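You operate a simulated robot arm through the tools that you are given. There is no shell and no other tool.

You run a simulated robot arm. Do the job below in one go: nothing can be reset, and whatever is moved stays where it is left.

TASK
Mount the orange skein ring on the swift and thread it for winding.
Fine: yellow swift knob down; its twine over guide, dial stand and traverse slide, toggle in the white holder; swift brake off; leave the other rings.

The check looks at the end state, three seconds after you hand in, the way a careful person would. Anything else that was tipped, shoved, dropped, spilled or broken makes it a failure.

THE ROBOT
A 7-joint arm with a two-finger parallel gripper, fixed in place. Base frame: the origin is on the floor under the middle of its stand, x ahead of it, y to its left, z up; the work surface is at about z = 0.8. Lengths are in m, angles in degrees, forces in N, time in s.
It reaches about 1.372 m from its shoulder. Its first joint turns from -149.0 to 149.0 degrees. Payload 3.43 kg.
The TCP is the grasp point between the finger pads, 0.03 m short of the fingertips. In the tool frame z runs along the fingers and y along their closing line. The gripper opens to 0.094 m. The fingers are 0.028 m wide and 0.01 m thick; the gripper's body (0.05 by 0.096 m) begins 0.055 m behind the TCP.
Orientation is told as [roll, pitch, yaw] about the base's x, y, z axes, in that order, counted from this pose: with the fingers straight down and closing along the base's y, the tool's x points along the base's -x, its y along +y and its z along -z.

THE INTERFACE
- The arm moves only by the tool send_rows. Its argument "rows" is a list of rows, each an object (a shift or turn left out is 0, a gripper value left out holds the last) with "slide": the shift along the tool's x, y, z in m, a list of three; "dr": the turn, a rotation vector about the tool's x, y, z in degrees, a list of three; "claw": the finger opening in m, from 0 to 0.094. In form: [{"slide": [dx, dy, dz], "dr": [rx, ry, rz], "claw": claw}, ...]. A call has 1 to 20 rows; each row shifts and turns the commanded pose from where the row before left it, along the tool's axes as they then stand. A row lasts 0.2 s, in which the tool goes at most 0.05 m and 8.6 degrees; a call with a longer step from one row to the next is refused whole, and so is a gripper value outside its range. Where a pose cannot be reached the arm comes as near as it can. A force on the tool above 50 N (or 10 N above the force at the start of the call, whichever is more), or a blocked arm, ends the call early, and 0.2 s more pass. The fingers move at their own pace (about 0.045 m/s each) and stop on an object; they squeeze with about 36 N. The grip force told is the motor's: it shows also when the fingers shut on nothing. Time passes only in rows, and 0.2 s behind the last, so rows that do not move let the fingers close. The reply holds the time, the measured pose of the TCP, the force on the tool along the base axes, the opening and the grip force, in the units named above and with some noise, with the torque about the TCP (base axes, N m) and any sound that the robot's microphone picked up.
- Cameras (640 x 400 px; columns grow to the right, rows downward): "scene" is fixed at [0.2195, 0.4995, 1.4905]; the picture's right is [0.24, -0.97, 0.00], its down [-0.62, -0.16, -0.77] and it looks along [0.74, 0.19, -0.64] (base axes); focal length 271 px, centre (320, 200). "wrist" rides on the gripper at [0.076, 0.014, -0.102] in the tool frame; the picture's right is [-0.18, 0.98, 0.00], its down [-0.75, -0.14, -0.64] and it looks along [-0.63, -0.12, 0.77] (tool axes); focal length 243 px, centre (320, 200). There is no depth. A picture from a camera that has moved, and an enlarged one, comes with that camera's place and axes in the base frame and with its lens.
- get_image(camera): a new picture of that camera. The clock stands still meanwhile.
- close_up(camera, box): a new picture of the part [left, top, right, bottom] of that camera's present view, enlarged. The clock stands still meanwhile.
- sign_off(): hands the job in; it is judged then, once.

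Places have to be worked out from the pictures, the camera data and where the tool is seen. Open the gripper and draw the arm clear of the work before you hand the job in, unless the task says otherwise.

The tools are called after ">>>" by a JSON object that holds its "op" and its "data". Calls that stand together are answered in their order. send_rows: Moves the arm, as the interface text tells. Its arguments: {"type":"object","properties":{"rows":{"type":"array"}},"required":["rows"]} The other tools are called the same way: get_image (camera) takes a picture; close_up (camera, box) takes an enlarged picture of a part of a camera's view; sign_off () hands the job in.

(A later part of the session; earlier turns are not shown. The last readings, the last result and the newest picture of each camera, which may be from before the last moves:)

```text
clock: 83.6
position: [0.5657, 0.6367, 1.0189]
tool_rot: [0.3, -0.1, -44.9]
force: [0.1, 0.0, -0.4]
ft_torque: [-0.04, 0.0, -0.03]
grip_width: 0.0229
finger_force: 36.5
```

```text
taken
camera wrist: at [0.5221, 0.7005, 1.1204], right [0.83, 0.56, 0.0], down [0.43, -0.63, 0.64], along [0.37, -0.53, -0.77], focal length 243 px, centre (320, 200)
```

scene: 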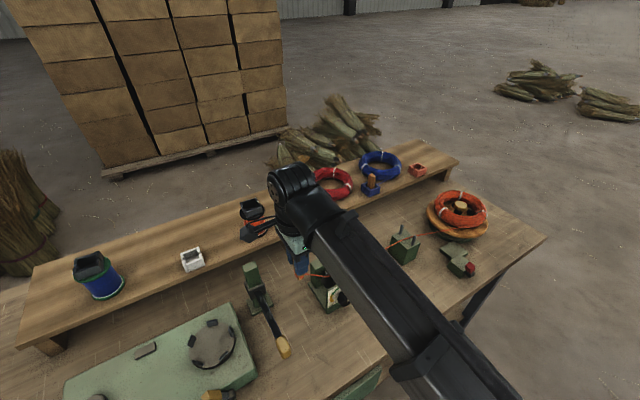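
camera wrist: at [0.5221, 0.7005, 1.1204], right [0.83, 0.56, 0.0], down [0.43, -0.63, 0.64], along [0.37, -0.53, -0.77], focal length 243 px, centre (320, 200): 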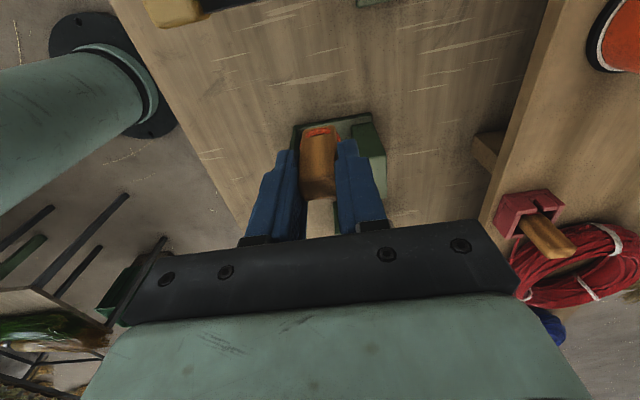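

>>> {"op": "close_up", "data": {"camera": "scene", "box": [280, 230, 360, 310]}}

>>> {"op": "close_up", "data": {"camera": "scene", "box": [385, 200, 475, 270]}}

>>> {"op": "close_up", "data": {"camera": "wrist", "box": [240, 90, 400, 250]}}

```text
5.00 times, centred on (320, 270) of scene
camera zoom: at [0.2195, 0.4995, 1.4905], right [0.24, -0.97, 0.0], down [-0.62, -0.16, -0.77], along [0.74, 0.19, -0.64], focal length 1355 px, centre (320, -150)
```

zoom: 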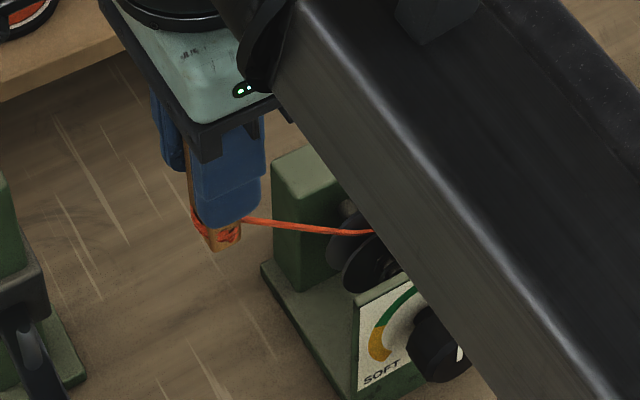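

```text
5.71 times, centred on (430, 235) of scene
camera zoom: at [0.2195, 0.4995, 1.4905], right [0.24, -0.97, 0.0], down [-0.62, -0.16, -0.77], along [0.74, 0.19, -0.64], focal length 1549 px, centre (-309, 0)
```

zoom: 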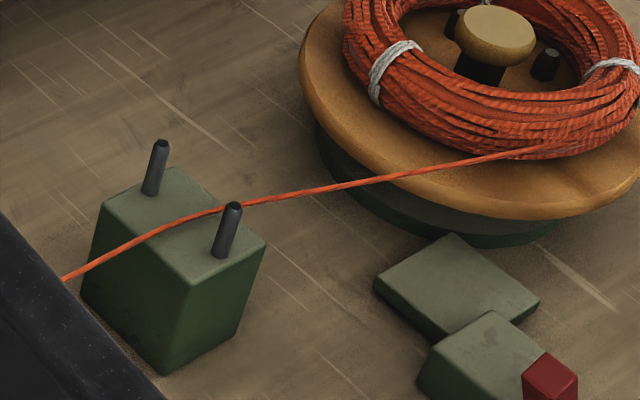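

```text
2.50 times, centred on (320, 170) of wrist
camera zoom: at [0.5221, 0.7005, 1.1204], right [0.83, 0.56, 0.0], down [0.43, -0.63, 0.64], along [0.37, -0.53, -0.77], focal length 606 px, centre (320, 275)
```

zoom: 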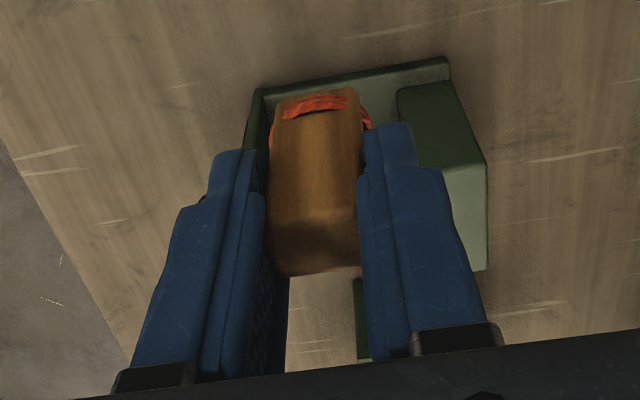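

Guide is properly threaded, with the twine leaving the ring's front side and bending between the pins. Now dipping past the discs so the twine drops into their gap.

>>> {"op": "send_rows", "data": {"rows": [{"slide": [0, 0, 0.025]}, {"slide": [0, 0, 0.025]}, {"slide": [0, 0, 0.02]}, {"slide": [0, 0, 0.014]}, {}]}}

>>> {"op": "close_up", "data": {"camera": "scene", "box": [280, 230, 360, 310]}}

>>> {"op": "close_up", "data": {"camera": "wrist", "box": [240, 90, 400, 250]}}

```text
clock: 84.8
position: [0.5665, 0.6366, 0.935]
tool_rot: [0.2, -0.1, -45.0]
force: [0.5, 0.1, 0.1]
ft_torque: [0.01, -0.02, 0.03]
grip_width: 0.0227
finger_force: 35.6
```

```text
5.00 times, centred on (320, 270) of scene
camera zoom: at [0.2195, 0.4995, 1.4905], right [0.24, -0.97, 0.0], down [-0.62, -0.16, -0.77], along [0.74, 0.19, -0.64], focal length 1355 px, centre (320, -150)
```

zoom: 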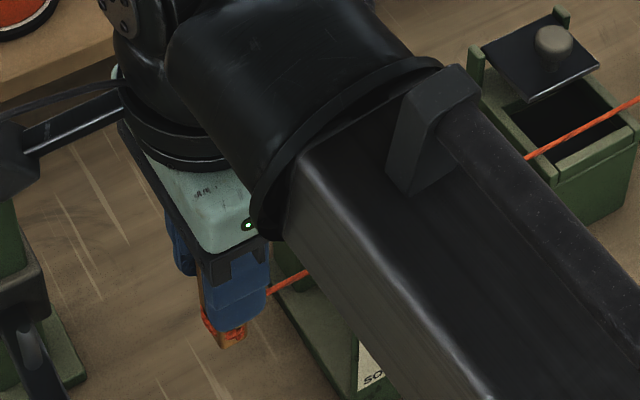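

```text
2.50 times, centred on (320, 170) of wrist
camera zoom: at [0.5229, 0.7008, 1.0365], right [0.82, 0.57, 0.0], down [0.43, -0.63, 0.64], along [0.37, -0.53, -0.77], focal length 606 px, centre (320, 275)
```

zoom: 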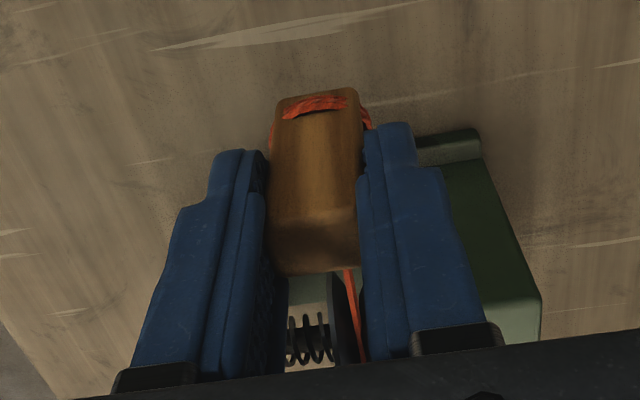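

Wrist view shows the twine lying just beside the front disc face, in the gap. Rising again and continuing over the traverse pins.

>>> {"op": "send_rows", "data": {"rows": [{"slide": [0, 0, -0.025]}, {"slide": [0, 0, -0.025]}, {"slide": [0, 0, -0.022]}, {"slide": [0.03, 0, 0]}, {}]}}

>>> {"op": "close_up", "data": {"camera": "scene", "box": [270, 230, 370, 320]}}

>>> {"op": "get_image", "data": {"camera": "wrist"}}

```text
clock: 86.0
position: [0.5448, 0.6593, 1.0062]
tool_rot: [0.2, -0.2, -44.9]
force: [-0.4, 0.0, 0.3]
ft_torque: [0.04, 0.03, 0.02]
grip_width: 0.0231
finger_force: 35.9
```

```text
4.44 times, centred on (320, 275) of scene
camera zoom: at [0.2195, 0.4995, 1.4905], right [0.24, -0.97, 0.0], down [-0.62, -0.16, -0.77], along [0.74, 0.19, -0.64], focal length 1205 px, centre (320, -133)
```

zoom: 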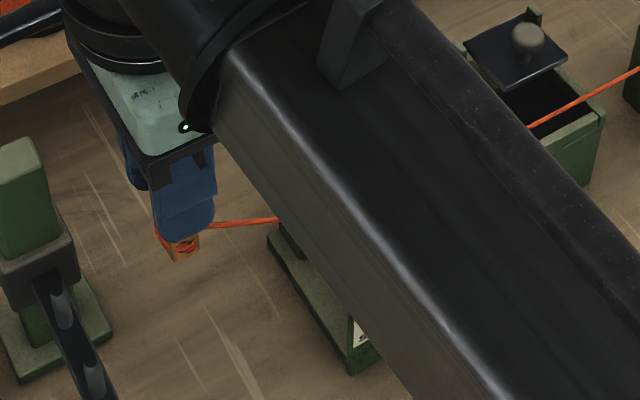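

```text
taken
camera wrist: at [0.5022, 0.722, 1.1083], right [0.82, 0.57, 0.0], down [0.43, -0.63, 0.64], along [0.37, -0.53, -0.77], focal length 243 px, centre (320, 200)
```

wrist: 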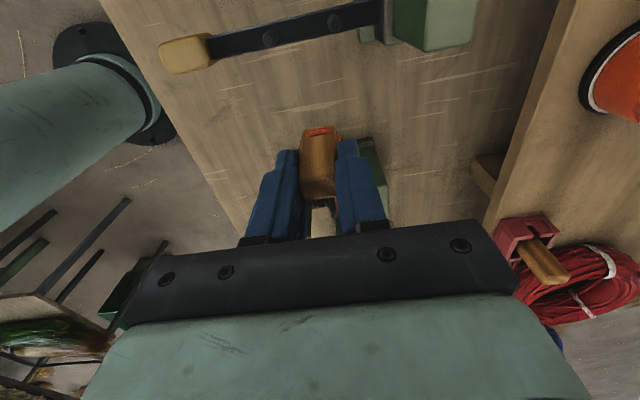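

>>> {"op": "send_rows", "data": {"rows": [{"slide": [0.0285, 0, 0]}, {"slide": [0.0285, -0.001, 0]}, {"slide": [0.0285, 0, 0]}, {"slide": [0.0285, 0, 0]}, {}]}}

>>> {"op": "close_up", "data": {"camera": "scene", "box": [220, 230, 370, 340]}}

>>> {"op": "get_image", "data": {"camera": "wrist"}}

```text
clock: 87.2
position: [0.4631, 0.7369, 1.0056]
tool_rot: [0.3, -0.1, -45.0]
force: [-0.2, 1.8, 0.4]
ft_torque: [0.03, -0.05, -0.05]
grip_width: 0.023
finger_force: 36.4
```

```text
3.64 times, centred on (295, 285) of scene
camera zoom: at [0.2195, 0.4995, 1.4905], right [0.24, -0.97, 0.0], down [-0.62, -0.16, -0.77], along [0.74, 0.19, -0.64], focal length 986 px, centre (411, -109)
```

zoom: 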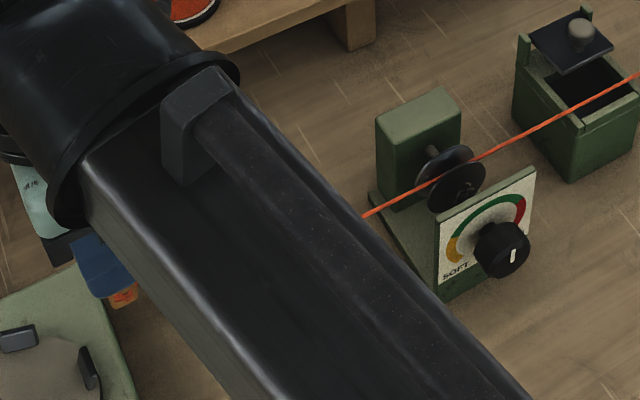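

```text
taken
camera wrist: at [0.4199, 0.8008, 1.1077], right [0.83, 0.56, 0.0], down [0.43, -0.63, 0.64], along [0.37, -0.53, -0.77], focal length 243 px, centre (320, 200)
```

wrist: 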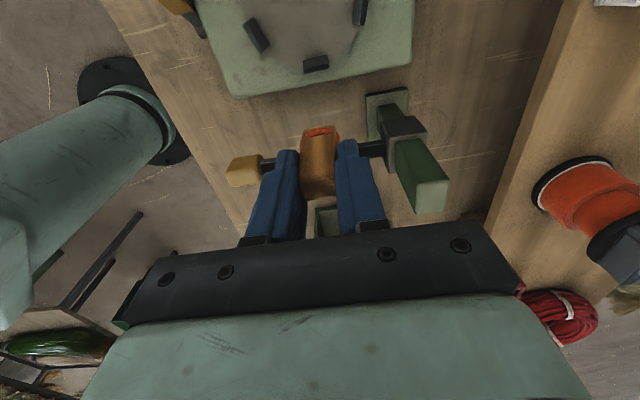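

Zooming in on the dial discs and the traverse to see how the twine lies.

>>> {"op": "close_up", "data": {"camera": "scene", "box": [310, 260, 370, 305]}}

>>> {"op": "close_up", "data": {"camera": "wrist", "box": [240, 90, 460, 250]}}

```text
8.89 times, centred on (340, 282) of scene
camera zoom: at [0.2195, 0.4995, 1.4905], right [0.24, -0.97, 0.0], down [-0.62, -0.16, -0.77], along [0.74, 0.19, -0.64], focal length 2409 px, centre (142, -533)
```

zoom: 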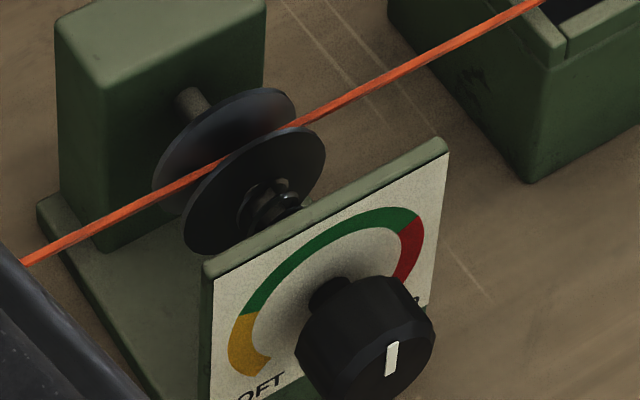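

```text
2.50 times, centred on (350, 170) of wrist
camera zoom: at [0.4199, 0.8008, 1.1077], right [0.83, 0.56, 0.0], down [0.43, -0.63, 0.64], along [0.37, -0.53, -0.77], focal length 606 px, centre (245, 275)
```

zoom: 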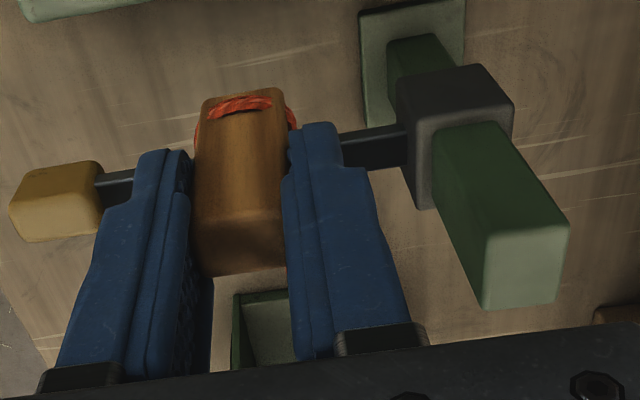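

Twine passes cleanly between the two tension discs. Now dipping on the far side of the traverse bar (staying above the machine's top at ≈0.843) so the twine drops between the two traverse pins.

>>> {"op": "send_rows", "data": {"rows": [{"slide": [0, 0, 0.02]}, {"slide": [0, 0, 0.02]}, {"slide": [0, 0, 0.018]}, {}]}}

>>> {"op": "get_image", "data": {"camera": "wrist"}}

>>> {"op": "close_up", "data": {"camera": "wrist", "box": [240, 90, 460, 250]}}

>>> {"op": "get_image", "data": {"camera": "scene"}}

```text
clock: 88.2
position: [0.4642, 0.7374, 0.9487]
tool_rot: [0.2, -0.1, -45.0]
force: [0.1, -0.5, 0.0]
ft_torque: [-0.03, -0.03, -0.01]
grip_width: 0.0229
finger_force: 36.2
```

```text
taken
camera wrist: at [0.4203, 0.801, 1.05], right [0.82, 0.57, 0.0], down [0.43, -0.63, 0.64], along [0.37, -0.53, -0.77], focal length 243 px, centre (320, 200)
```

wrist: 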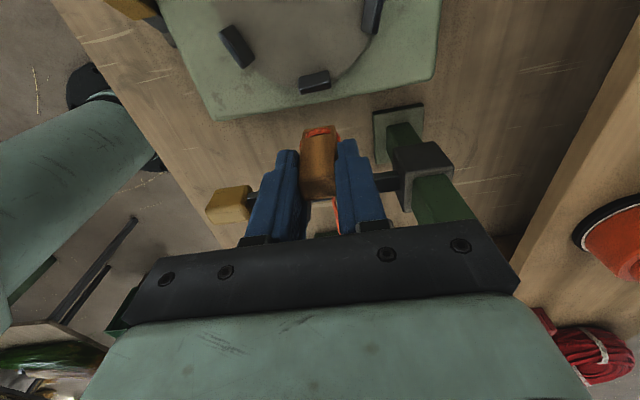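

```text
2.50 times, centred on (350, 170) of wrist
camera zoom: at [0.4203, 0.801, 1.05], right [0.82, 0.57, 0.0], down [0.43, -0.63, 0.64], along [0.37, -0.53, -0.77], focal length 606 px, centre (245, 275)
```

zoom: 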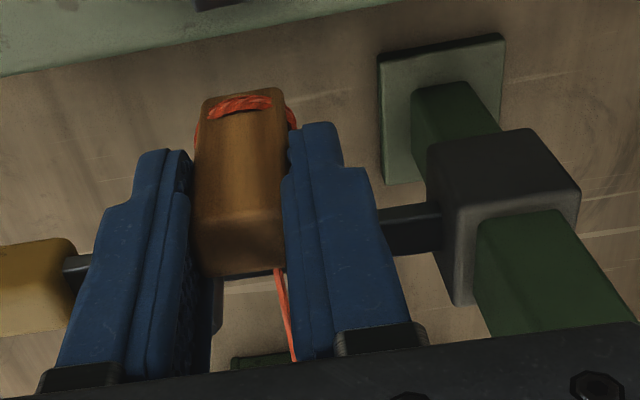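

```text
taken
```

scene: 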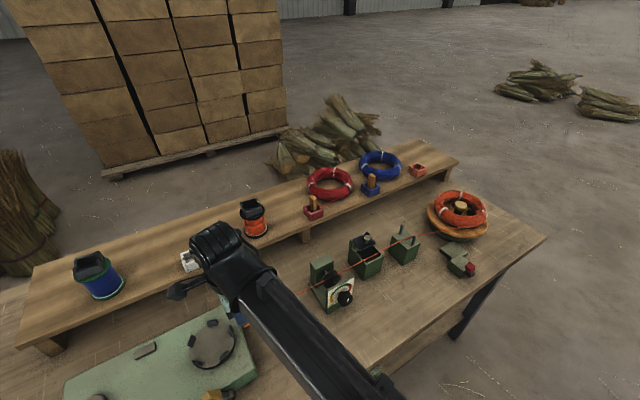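

The twine lies between the traverse pins from this side. Rising and carrying the toggle round to above the white holder.

>>> {"op": "send_rows", "data": {"rows": [{"slide": [0, 0, -0.026]}, {"slide": [0, 0, -0.026]}, {"slide": [0, 0, -0.024]}, {"slide": [0.03, 0, 0]}, {"slide": [0.028, 0, 0]}, {"slide": [0, 0.036, 0]}, {"slide": [0, 0.036, 0]}, {"slide": [0, 0.036, 0]}, {"slide": [0, 0.036, 0]}, {"slide": [0, 0.036, 0]}, {"slide": [0, 0.037, 0]}, {}]}}

>>> {"op": "get_image", "data": {"camera": "wrist"}}

>>> {"op": "get_image", "data": {"camera": "scene"}}

```text
clock: 90.8
position: [0.579, 0.9328, 1.0251]
tool_rot: [0.2, -0.1, -45.0]
force: [-0.5, -0.3, -0.8]
ft_torque: [-0.01, -0.04, 0.01]
grip_width: 0.0227
finger_force: 36.1
```

```text
taken
camera wrist: at [0.5336, 0.9968, 1.1261], right [0.82, 0.57, 0.0], down [0.43, -0.63, 0.64], along [0.37, -0.53, -0.77], focal length 243 px, centre (320, 200)
```

wrist: 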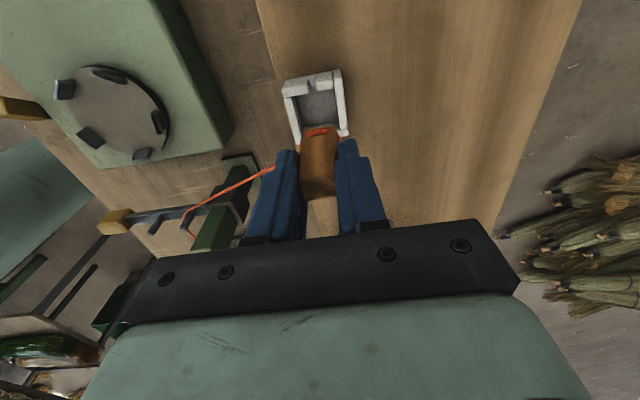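

```text
taken
```

scene: 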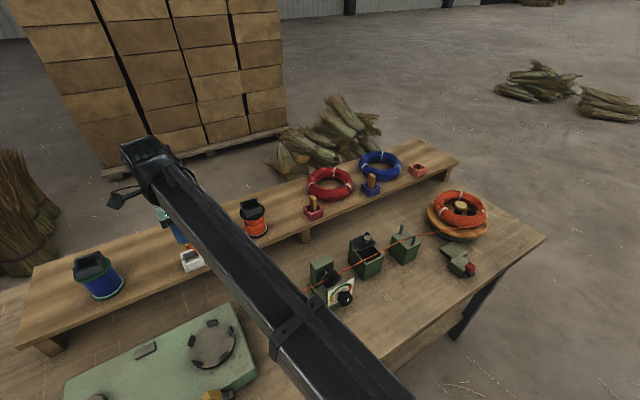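

The twine turns round the traverse pin as wanted. Zooming in for alignment over the white holder.

>>> {"op": "close_up", "data": {"camera": "wrist", "box": [240, 60, 400, 220]}}

>>> {"op": "close_up", "data": {"camera": "wrist", "box": [120, 140, 300, 250]}}

>>> {"op": "close_up", "data": {"camera": "scene", "box": [140, 180, 250, 290]}}

```text
2.50 times, centred on (320, 140) of wrist
camera zoom: at [0.5336, 0.9968, 1.1261], right [0.82, 0.57, 0.0], down [0.43, -0.63, 0.64], along [0.37, -0.53, -0.77], focal length 606 px, centre (320, 350)
```

zoom: 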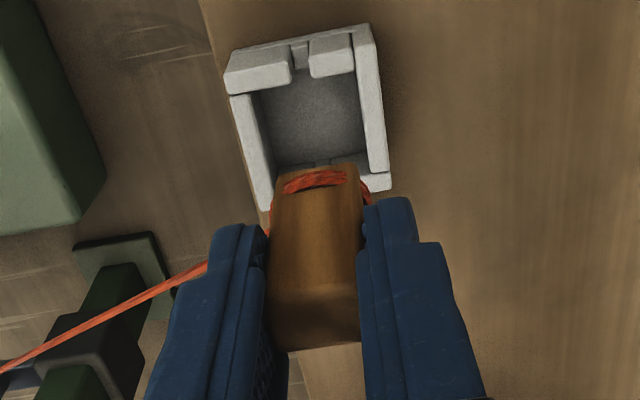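

```text
3.56 times, centred on (210, 195) of wrist
camera zoom: at [0.5336, 0.9968, 1.1261], right [0.82, 0.57, 0.0], down [0.43, -0.63, 0.64], along [0.37, -0.53, -0.77], focal length 863 px, centre (711, 218)
```

zoom: 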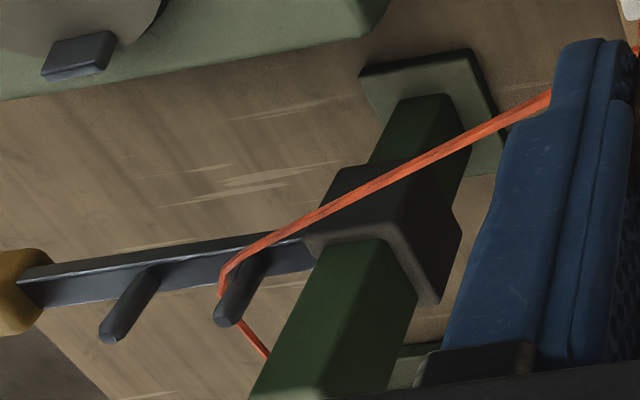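

```text
3.64 times, centred on (195, 235) of scene
camera zoom: at [0.2195, 0.4995, 1.4905], right [0.24, -0.97, 0.0], down [-0.62, -0.16, -0.77], along [0.74, 0.19, -0.64], focal length 986 px, centre (774, 73)
```

zoom: 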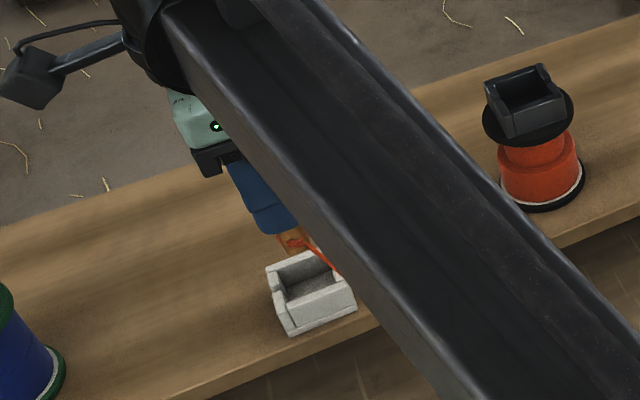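

Twine wraps the inside of the traverse pin, good. For alignment I'll lower until the toggle bottom is just above the rim, and compare edges at the same height.

>>> {"op": "send_rows", "data": {"rows": [{"slide": [0, 0, 0.01]}, {"slide": [0, 0, 0.01]}, {}]}}

>>> {"op": "close_up", "data": {"camera": "wrist", "box": [240, 60, 400, 220]}}

>>> {"op": "close_up", "data": {"camera": "scene", "box": [165, 225, 225, 285]}}

```text
clock: 91.6
position: [0.5769, 0.9328, 1.0054]
tool_rot: [0.2, -0.2, -45.0]
force: [-0.7, -0.1, 0.9]
ft_torque: [-0.01, 0.01, 0.0]
grip_width: 0.023
finger_force: 35.4
```

```text
2.50 times, centred on (320, 140) of wrist
camera zoom: at [0.5331, 0.9964, 1.1068], right [0.82, 0.57, 0.0], down [0.43, -0.63, 0.64], along [0.37, -0.53, -0.77], focal length 606 px, centre (320, 350)
```

zoom: 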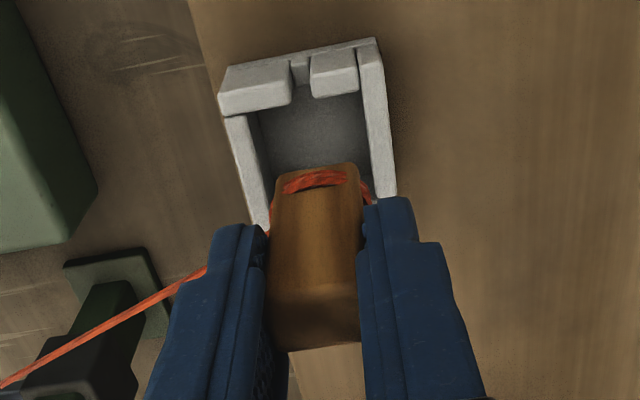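

```text
6.67 times, centred on (195, 255) of scene
camera zoom: at [0.2195, 0.4995, 1.4905], right [0.24, -0.97, 0.0], down [-0.62, -0.16, -0.77], along [0.74, 0.19, -0.64], focal length 1807 px, centre (1153, -167)
```

zoom: 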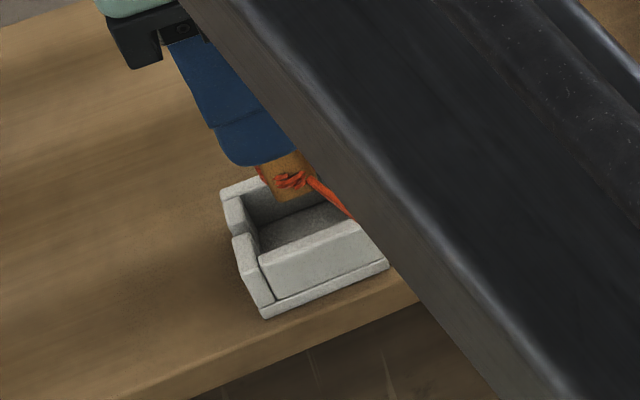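

Referencing the orange holder's pose when the toggle was seated there, I'm within about 2–3 mm. Shifting −2.5 mm along the bench and lowering gently, watching for contact.

>>> {"op": "send_rows", "data": {"rows": [{"slide": [0.0025, -0.001, 0]}, {"slide": [0, 0, 0.005]}, {"slide": [0, 0, 0.005]}, {}]}}

>>> {"op": "close_up", "data": {"camera": "wrist", "box": [240, 60, 400, 220]}}

>>> {"op": "close_up", "data": {"camera": "scene", "box": [165, 225, 225, 285]}}

```text
clock: 92.6
position: [0.5741, 0.9331, 0.9946]
tool_rot: [0.2, 0.0, -45.0]
force: [-0.8, 0.3, -0.3]
ft_torque: [0.01, -0.02, 0.02]
grip_width: 0.023
finger_force: 36.8
```

```text
2.50 times, centred on (320, 140) of wrist
camera zoom: at [0.5307, 0.9969, 1.0965], right [0.82, 0.57, 0.0], down [0.43, -0.63, 0.64], along [0.37, -0.53, -0.77], focal length 606 px, centre (320, 350)
```

zoom: 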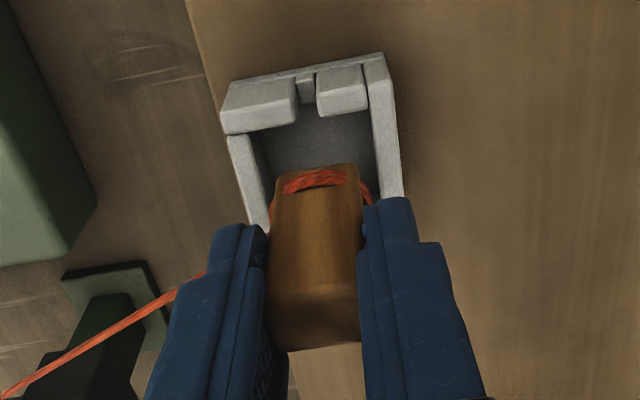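

```text
6.67 times, centred on (195, 255) of scene
camera zoom: at [0.2195, 0.4995, 1.4905], right [0.24, -0.97, 0.0], down [-0.62, -0.16, -0.77], along [0.74, 0.19, -0.64], focal length 1807 px, centre (1153, -167)
```

zoom: 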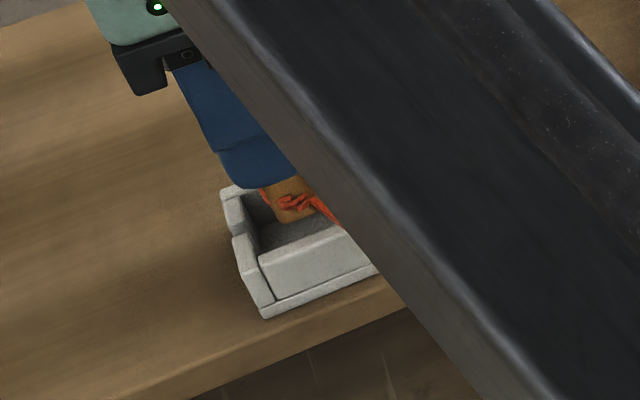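

Toggle is centred across the holder; the gap at the far wall looks ~11 mm against ~5 mm on the near side, so I'll shift 3 mm further and continue down carefully.

>>> {"op": "send_rows", "data": {"rows": [{"slide": [0.003, 0, 0]}, {"slide": [0, 0, 0.004]}, {"slide": [0, 0, 0.004]}, {}]}}

>>> {"op": "close_up", "data": {"camera": "wrist", "box": [240, 60, 400, 220]}}

>>> {"op": "close_up", "data": {"camera": "scene", "box": [165, 225, 225, 285]}}

```text
clock: 93.6
position: [0.5713, 0.935, 0.9871]
tool_rot: [0.2, -0.1, -45.0]
force: [0.4, -0.1, 0.1]
ft_torque: [-0.01, -0.03, 0.0]
grip_width: 0.0232
finger_force: 36.3
```

```text
2.50 times, centred on (320, 140) of wrist
camera zoom: at [0.5283, 0.9995, 1.0886], right [0.82, 0.57, 0.0], down [0.43, -0.63, 0.64], along [0.37, -0.53, -0.77], focal length 606 px, centre (320, 350)
```

zoom: 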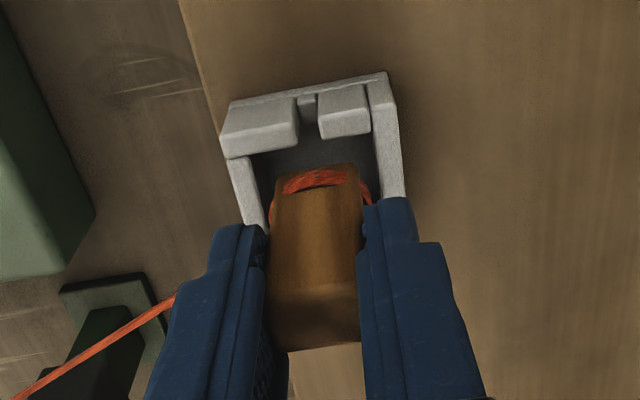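

```text
6.67 times, centred on (195, 255) of scene
camera zoom: at [0.2195, 0.4995, 1.4905], right [0.24, -0.97, 0.0], down [-0.62, -0.16, -0.77], along [0.74, 0.19, -0.64], focal length 1807 px, centre (1153, -167)
```

zoom: 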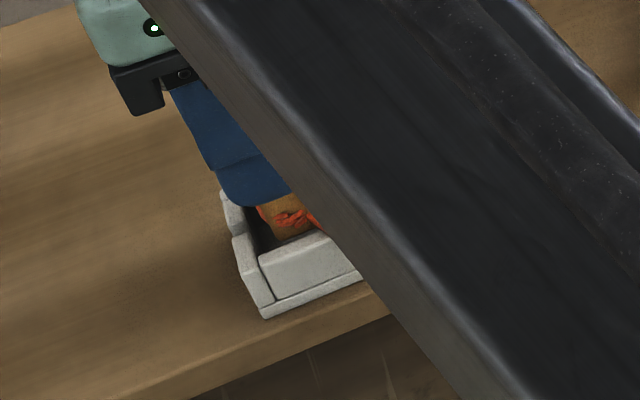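

Entering the holder with no contact. Continuing down to the seated height.

>>> {"op": "send_rows", "data": {"rows": [{"slide": [0, 0, 0.004]}, {"slide": [0, 0, 0.004]}, {"slide": [0, 0, 0.004]}, {}]}}

>>> {"op": "close_up", "data": {"camera": "wrist", "box": [240, 60, 400, 220]}}

>>> {"op": "close_up", "data": {"camera": "scene", "box": [165, 225, 225, 285]}}

```text
clock: 94.6
position: [0.5712, 0.9352, 0.9747]
tool_rot: [0.3, -0.1, -45.0]
force: [0.4, 0.2, -0.2]
ft_torque: [0.05, -0.02, -0.02]
grip_width: 0.0229
finger_force: 35.9
```

```text
2.50 times, centred on (320, 140) of wrist
camera zoom: at [0.5283, 0.9994, 1.0768], right [0.82, 0.57, 0.0], down [0.43, -0.63, 0.64], along [0.37, -0.53, -0.77], focal length 606 px, centre (320, 350)
```

zoom: 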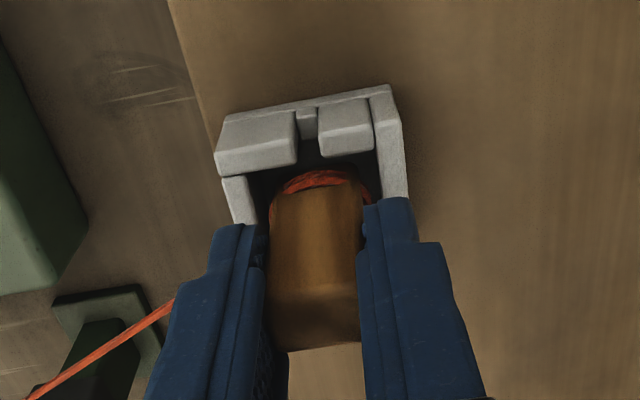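

```text
6.67 times, centred on (195, 255) of scene
camera zoom: at [0.2195, 0.4995, 1.4905], right [0.24, -0.97, 0.0], down [-0.62, -0.16, -0.77], along [0.74, 0.19, -0.64], focal length 1807 px, centre (1153, -167)
```

zoom: 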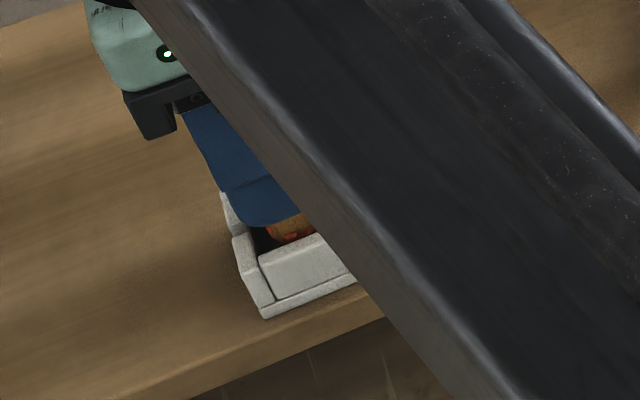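

Toggle is well inside. Two more millimetres to the seated height, then check for contact.

>>> {"op": "send_rows", "data": {"rows": [{"slide": [0, 0, 0.001]}, {"slide": [0, 0, 0.001]}, {"slide": [0, 0, 0.001]}, {}]}}

```text
clock: 95.6
position: [0.5728, 0.9359, 0.9731]
tool_rot: [0.3, -0.1, -45.0]
force: [0.0, -0.8, 0.0]
ft_torque: [0.01, -0.03, 0.0]
grip_width: 0.0227
finger_force: 36.4
```

>>> {"op": "send_rows", "data": {"rows": [{"slide": [0, 0, 0.001]}, {"slide": [0, 0, 0.001]}, {}]}}

```text
clock: 96.4
position: [0.5716, 0.9359, 0.9717]
tool_rot: [0.2, -0.1, -45.0]
force: [0.6, 0.6, 3.7]
ft_torque: [0.0, 0.0, 0.0]
grip_width: 0.0227
finger_force: 36.1
```

3.7 N upward: the toggle is touching the holder floor. Releasing.

>>> {"op": "send_rows", "data": {"rows": [{"claw": 0.05}, {}, {}, {}]}}

>>> {"op": "close_up", "data": {"camera": "wrist", "box": [240, 60, 400, 220]}}

```text
clock: 97.4
position: [0.5713, 0.9343, 0.9694]
tool_rot: [0.2, -0.1, -45.0]
force: [-0.4, 0.4, 0.1]
ft_torque: [-0.04, 0.01, 0.01]
grip_width: 0.0498
finger_force: 0.0
```

```text
2.50 times, centred on (320, 140) of wrist
camera zoom: at [0.5283, 0.9994, 1.0717], right [0.82, 0.57, 0.0], down [0.43, -0.63, 0.64], along [0.37, -0.53, -0.77], focal length 606 px, centre (320, 350)
```

zoom: 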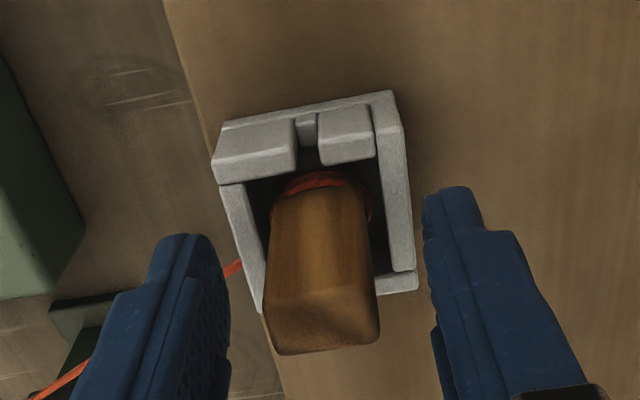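

The toggle stands free in the white holder. Lifting straight up and away.

>>> {"op": "send_rows", "data": {"rows": [{"slide": [0, 0, -0.01]}, {"slide": [0, 0, -0.03]}, {"slide": [0, 0, -0.04]}, {"slide": [0, 0, -0.045]}, {"slide": [0.03, 0, -0.03]}, {"slide": [0.045, -0.02, 0]}, {"slide": [0.045, -0.02, 0]}, {}]}}

>>> {"op": "get_image", "data": {"camera": "wrist"}}

>>> {"op": "get_image", "data": {"camera": "scene"}}

```text
clock: 99.2
position: [0.4575, 0.99, 1.1257]
tool_rot: [0.2, -0.2, -45.0]
force: [-0.6, -0.6, -0.1]
ft_torque: [0.03, 0.04, 0.0]
grip_width: 0.0501
finger_force: 0.1
```

```text
taken
camera wrist: at [0.4138, 1.0545, 1.2272], right [0.82, 0.57, 0.0], down [0.43, -0.63, 0.64], along [0.37, -0.53, -0.77], focal length 243 px, centre (320, 200)
```

wrist: 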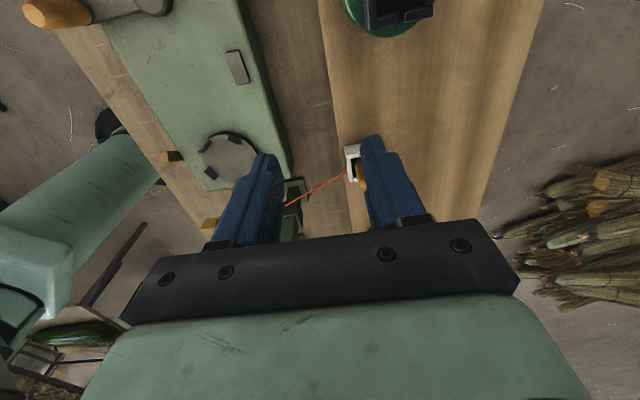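

```text
taken
```

scene: 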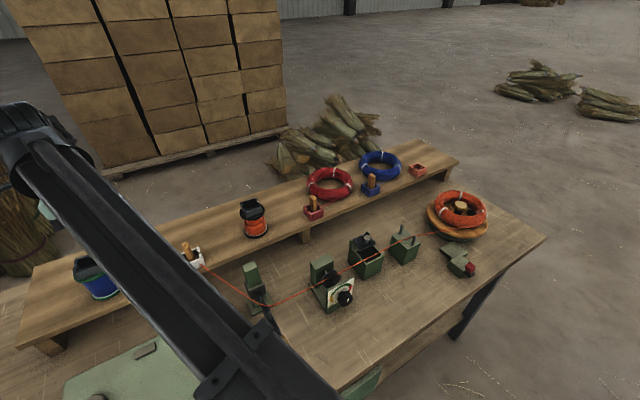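

Toggle stands in the white holder and the line runs through all stations. Moving the arm up and over to the right so the scene camera can inspect the whole path.

>>> {"op": "send_rows", "data": {"rows": [{"slide": [0, -0.03, -0.01]}, {"slide": [0, -0.03, -0.01]}, {"slide": [-0.0426, -0.009, 0]}, {"slide": [-0.0426, -0.009, 0]}, {"slide": [-0.0426, -0.009, 0]}, {"slide": [-0.0426, -0.009, 0]}, {"slide": [-0.0426, -0.009, 0]}, {"slide": [-0.0426, -0.009, 0]}, {"slide": [-0.0426, -0.009, 0]}, {"slide": [-0.0426, -0.009, 0]}, {"slide": [-0.0426, -0.009, 0]}, {"slide": [-0.0426, -0.009, 0]}, {"slide": [-0.0426, -0.009, 0]}, {"slide": [-0.0426, -0.009, 0]}, {"slide": [-0.0426, -0.009, 0]}, {"slide": [-0.0426, -0.009, 0]}, {"slide": [-0.0426, -0.009, 0]}, {"slide": [-0.0426, -0.009, 0]}, {"slide": [-0.0426, -0.009, 0]}, {}]}}

>>> {"op": "get_image", "data": {"camera": "scene"}}

>>> {"op": "get_image", "data": {"camera": "wrist"}}

```text
clock: 103.4
position: [0.8196, 0.3262, 1.1465]
tool_rot: [0.1, -0.1, -45.1]
force: [0.5, 1.3, 0.5]
ft_torque: [0.01, 0.0, -0.01]
grip_width: 0.0501
finger_force: 0.2
```

```text
taken
```

scene: 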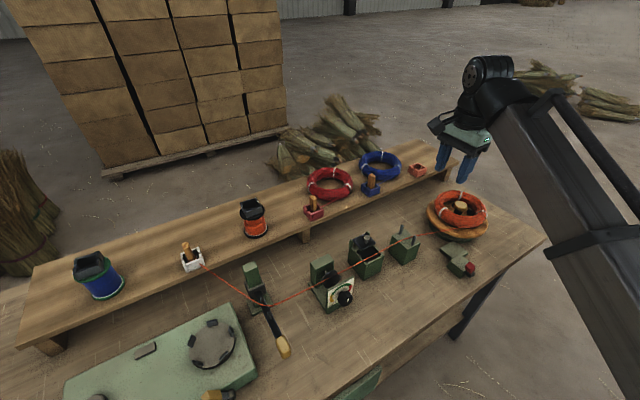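

```text
taken
camera wrist: at [0.7762, 0.392, 1.2472], right [0.82, 0.57, 0.0], down [0.43, -0.63, 0.64], along [0.37, -0.53, -0.77], focal length 243 px, centre (320, 200)
```

wrist: 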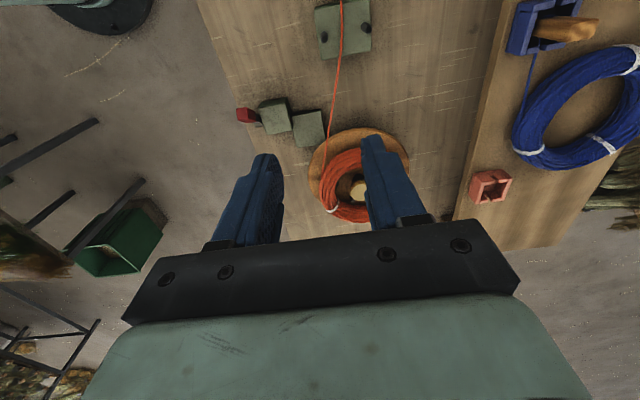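

Clear view now. Zooming in on each station, the toggle, the knob and the brake.

>>> {"op": "close_up", "data": {"camera": "scene", "box": [170, 230, 300, 320]}}

>>> {"op": "close_up", "data": {"camera": "scene", "box": [300, 240, 380, 310]}}

>>> {"op": "close_up", "data": {"camera": "scene", "box": [380, 180, 500, 280]}}

>>> {"op": "close_up", "data": {"camera": "scene", "box": [235, 280, 295, 330]}}

>>> {"op": "close_up", "data": {"camera": "scene", "box": [170, 230, 220, 280]}}

>>> {"op": "close_up", "data": {"camera": "wrist", "box": [290, 110, 430, 230]}}

```text
4.44 times, centred on (235, 275) of scene
camera zoom: at [0.2195, 0.4995, 1.4905], right [0.24, -0.97, 0.0], down [-0.62, -0.16, -0.77], along [0.74, 0.19, -0.64], focal length 1205 px, centre (698, -133)
```

zoom: 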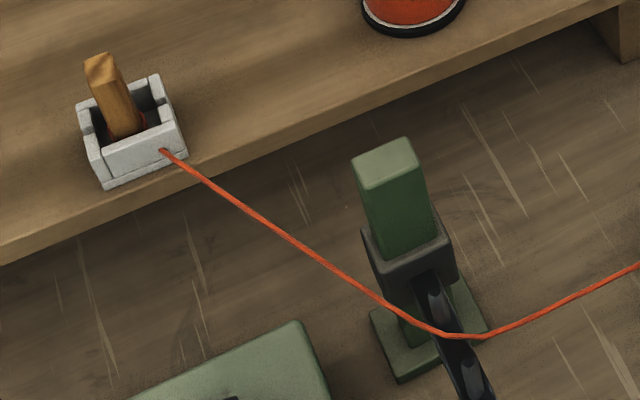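

```text
5.71 times, centred on (340, 275) of scene
camera zoom: at [0.2195, 0.4995, 1.4905], right [0.24, -0.97, 0.0], down [-0.62, -0.16, -0.77], along [0.74, 0.19, -0.64], focal length 1549 px, centre (206, -229)
```

zoom: 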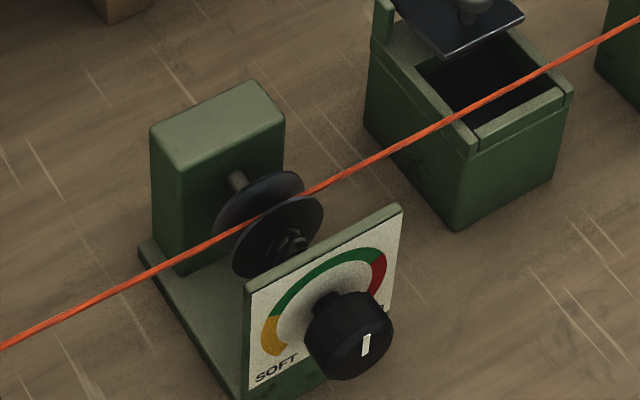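

```text
4.00 times, centred on (440, 230) of scene
camera zoom: at [0.2195, 0.4995, 1.4905], right [0.24, -0.97, 0.0], down [-0.62, -0.16, -0.77], along [0.74, 0.19, -0.64], focal length 1084 px, centre (-160, 80)
```

zoom: 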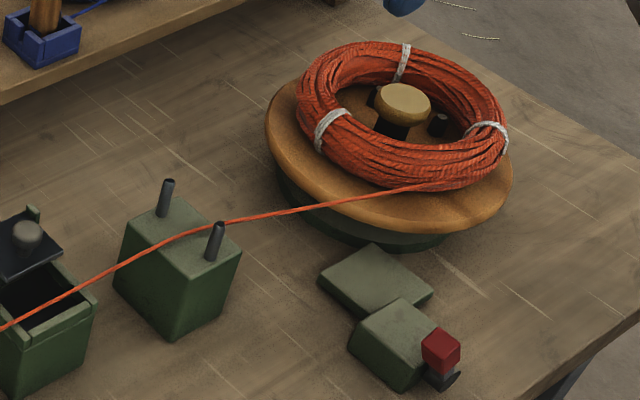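

```text
8.00 times, centred on (265, 305) of scene
camera zoom: at [0.2195, 0.4995, 1.4905], right [0.24, -0.97, 0.0], down [-0.62, -0.16, -0.77], along [0.74, 0.19, -0.64], focal length 2168 px, centre (760, -640)
```

zoom: 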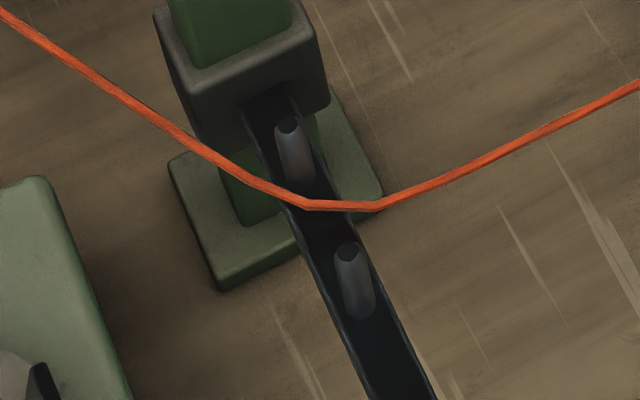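

```text
8.00 times, centred on (195, 255) of scene
camera zoom: at [0.2195, 0.4995, 1.4905], right [0.24, -0.97, 0.0], down [-0.62, -0.16, -0.77], along [0.74, 0.19, -0.64], focal length 2168 px, centre (1320, -240)
```

zoom: 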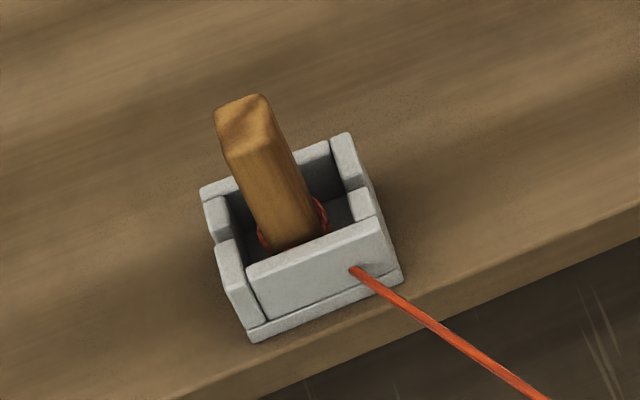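

```text
3.33 times, centred on (360, 170) of wrist
camera zoom: at [0.7762, 0.392, 1.2472], right [0.82, 0.57, 0.0], down [0.43, -0.63, 0.64], along [0.37, -0.53, -0.77], focal length 809 px, centre (187, 300)
```

zoom: 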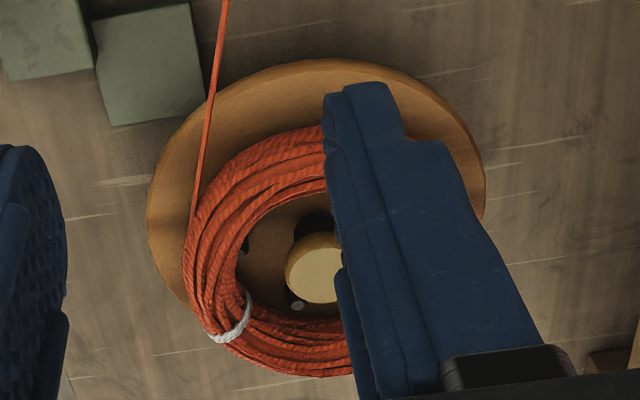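

All stations look right: ring held by the pegs with knob down, twine between the guide pins, between the tension discs, between the traverse pins, and the toggle upright in the white holder. I still want proof that the brake is really off, so I'll repeat the gentle rim-drag test on the far rim, in the pay-out direction and away from the twine.

>>> {"op": "send_rows", "data": {"rows": [{"slide": [-0.0392, 0.0271, 0], "claw": 0.0}, {"slide": [-0.0392, 0.0271, 0]}, {"slide": [-0.0392, 0.0271, 0]}, {"slide": [-0.0392, 0.0271, 0]}, {"slide": [-0.0392, 0.0271, 0]}, {"slide": [0, 0, 0.04]}, {"slide": [0, 0, 0.04]}, {"slide": [0, 0, 0.04]}, {}]}}

>>> {"op": "get_image", "data": {"camera": "wrist"}}

>>> {"op": "close_up", "data": {"camera": "scene", "box": [410, 150, 510, 250]}}

```text
clock: 105.4
position: [1.055, 0.2865, 1.0257]
tool_rot: [0.2, -0.1, -44.8]
force: [1.3, 1.1, 0.2]
ft_torque: [-0.02, 0.01, -0.04]
grip_width: 0.0
finger_force: 33.0
```

```text
taken
camera wrist: at [1.0111, 0.3498, 1.128], right [0.82, 0.57, 0.0], down [0.43, -0.63, 0.64], along [0.37, -0.53, -0.77], focal length 243 px, centre (320, 200)
```

wrist: 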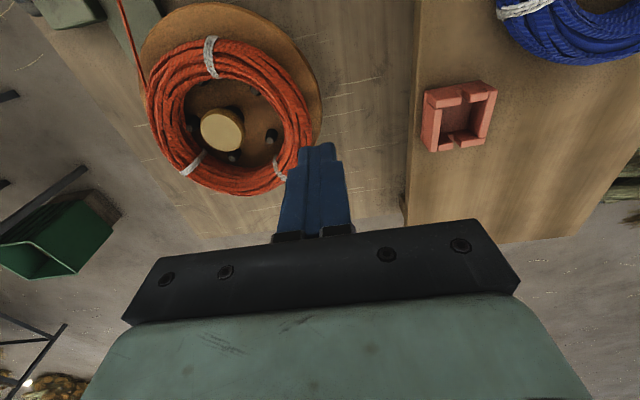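

```text
4.00 times, centred on (460, 200) of scene
camera zoom: at [0.2195, 0.4995, 1.4905], right [0.24, -0.97, 0.0], down [-0.62, -0.16, -0.77], along [0.74, 0.19, -0.64], focal length 1084 px, centre (-240, 200)
```

zoom: 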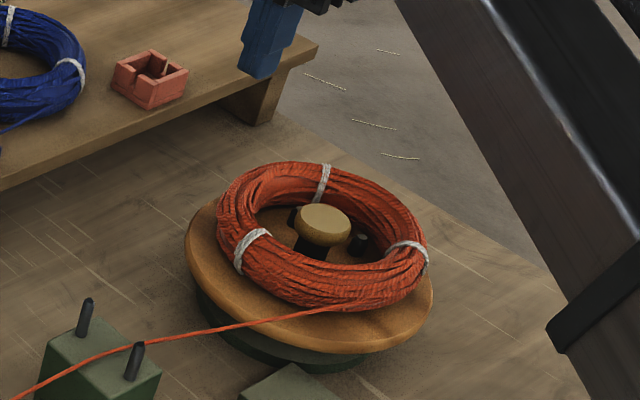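

>>> {"op": "send_rows", "data": {"rows": [{"slide": [0, -0.003, 0.035]}, {"slide": [0, 0, 0.035]}, {"slide": [0, 0, 0.035]}, {}]}}

>>> {"op": "get_image", "data": {"camera": "wrist"}}

>>> {"op": "close_up", "data": {"camera": "scene", "box": [410, 150, 510, 250]}}

```text
clock: 106.4
position: [1.0534, 0.2829, 0.9196]
tool_rot: [0.1, -0.1, -45.1]
force: [0.5, -0.4, -0.5]
ft_torque: [0.0, 0.0, 0.05]
grip_width: 0.0
finger_force: 33.0
```

```text
taken
camera wrist: at [1.0097, 0.3477, 1.022], right [0.82, 0.57, 0.0], down [0.43, -0.63, 0.64], along [0.37, -0.53, -0.77], focal length 243 px, centre (320, 200)
```

wrist: 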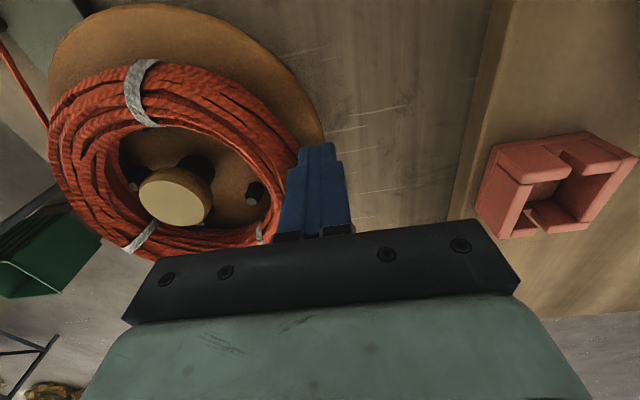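

```text
4.00 times, centred on (460, 200) of scene
camera zoom: at [0.2195, 0.4995, 1.4905], right [0.24, -0.97, 0.0], down [-0.62, -0.16, -0.77], along [0.74, 0.19, -0.64], focal length 1084 px, centre (-240, 200)
```

zoom: 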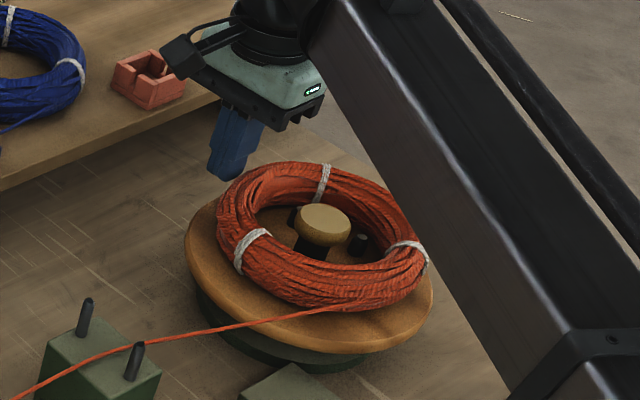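

>>> {"op": "send_rows", "data": {"rows": [{"slide": [0, 0, 0.01]}, {"slide": [0, 0, 0.01]}, {"slide": [0, 0, 0.003]}, {}]}}

```text
clock: 107.4
position: [1.0531, 0.2831, 0.898]
tool_rot: [0.2, -0.1, -45.0]
force: [0.3, 0.1, 0.1]
ft_torque: [-0.01, 0.0, 0.01]
grip_width: 0.0
finger_force: 33.3
```

>>> {"op": "send_rows", "data": {"rows": [{"slide": [0, 0, 0.002]}, {"slide": [0, 0, 0.001]}, {"slide": [0, 0, 0.001]}, {}]}}

```text
clock: 108.4
position: [1.0518, 0.2834, 0.8945]
tool_rot: [0.2, -0.1, -45.0]
force: [0.1, 0.4, 0.1]
ft_torque: [0.01, -0.05, 0.03]
grip_width: 0.0
finger_force: 32.7
```

>>> {"op": "send_rows", "data": {"rows": [{"slide": [0, 0, 0.001]}, {"slide": [0, 0, 0.001]}, {}]}}

```text
clock: 109.2
position: [1.0531, 0.2835, 0.8912]
tool_rot: [0.2, -0.1, -45.1]
force: [-0.8, 0.4, 0.1]
ft_torque: [-0.01, -0.01, -0.01]
grip_width: 0.0
finger_force: 33.3
```

>>> {"op": "send_rows", "data": {"rows": [{"slide": [0, 0, 0.001]}, {"slide": [0, 0, 0.0005]}, {}]}}

```text
clock: 110.0
position: [1.0527, 0.2832, 0.8923]
tool_rot: [0.3, -0.1, -45.0]
force: [0.3, -0.4, 12.6]
ft_torque: [0.04, 0.17, 0.1]
grip_width: 0.0001
finger_force: 33.0
```

Contact at 12.6 N, similar to the first test. Now dragging tangentially 12 mm in the pay-out direction.

>>> {"op": "send_rows", "data": {"rows": [{"slide": [-0.004, 0, 0]}, {"slide": [-0.004, 0, 0]}, {"slide": [-0.004, 0, 0]}, {}]}}

>>> {"op": "get_image", "data": {"camera": "wrist"}}

>>> {"op": "close_up", "data": {"camera": "scene", "box": [410, 150, 510, 250]}}

```text
clock: 111.0
position: [1.0611, 0.2769, 0.8918]
tool_rot: [0.5, -0.1, -45.0]
force: [6.9, 9.6, 18.6]
ft_torque: [0.44, 0.03, -0.27]
grip_width: 0.0003
finger_force: 33.0
```

```text
taken
camera wrist: at [1.018, 0.3406, 0.9935], right [0.82, 0.57, 0.01], down [0.43, -0.63, 0.64], along [0.37, -0.53, -0.77], focal length 243 px, centre (320, 200)
```

wrist: 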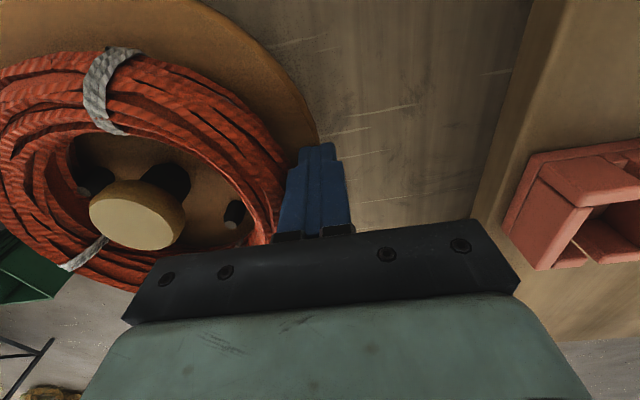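

```text
4.00 times, centred on (460, 200) of scene
camera zoom: at [0.2195, 0.4995, 1.4905], right [0.24, -0.97, 0.0], down [-0.62, -0.16, -0.77], along [0.74, 0.19, -0.64], focal length 1084 px, centre (-240, 200)
```

zoom: 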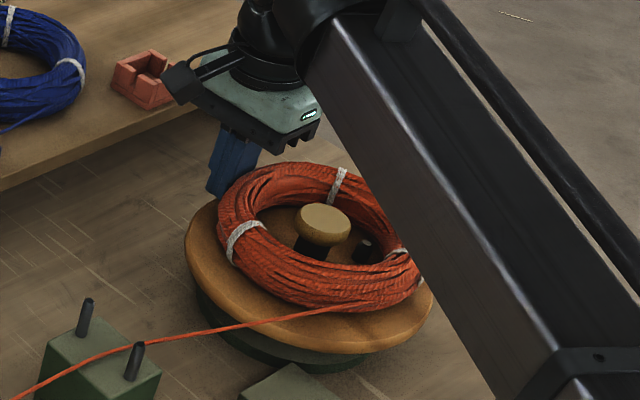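

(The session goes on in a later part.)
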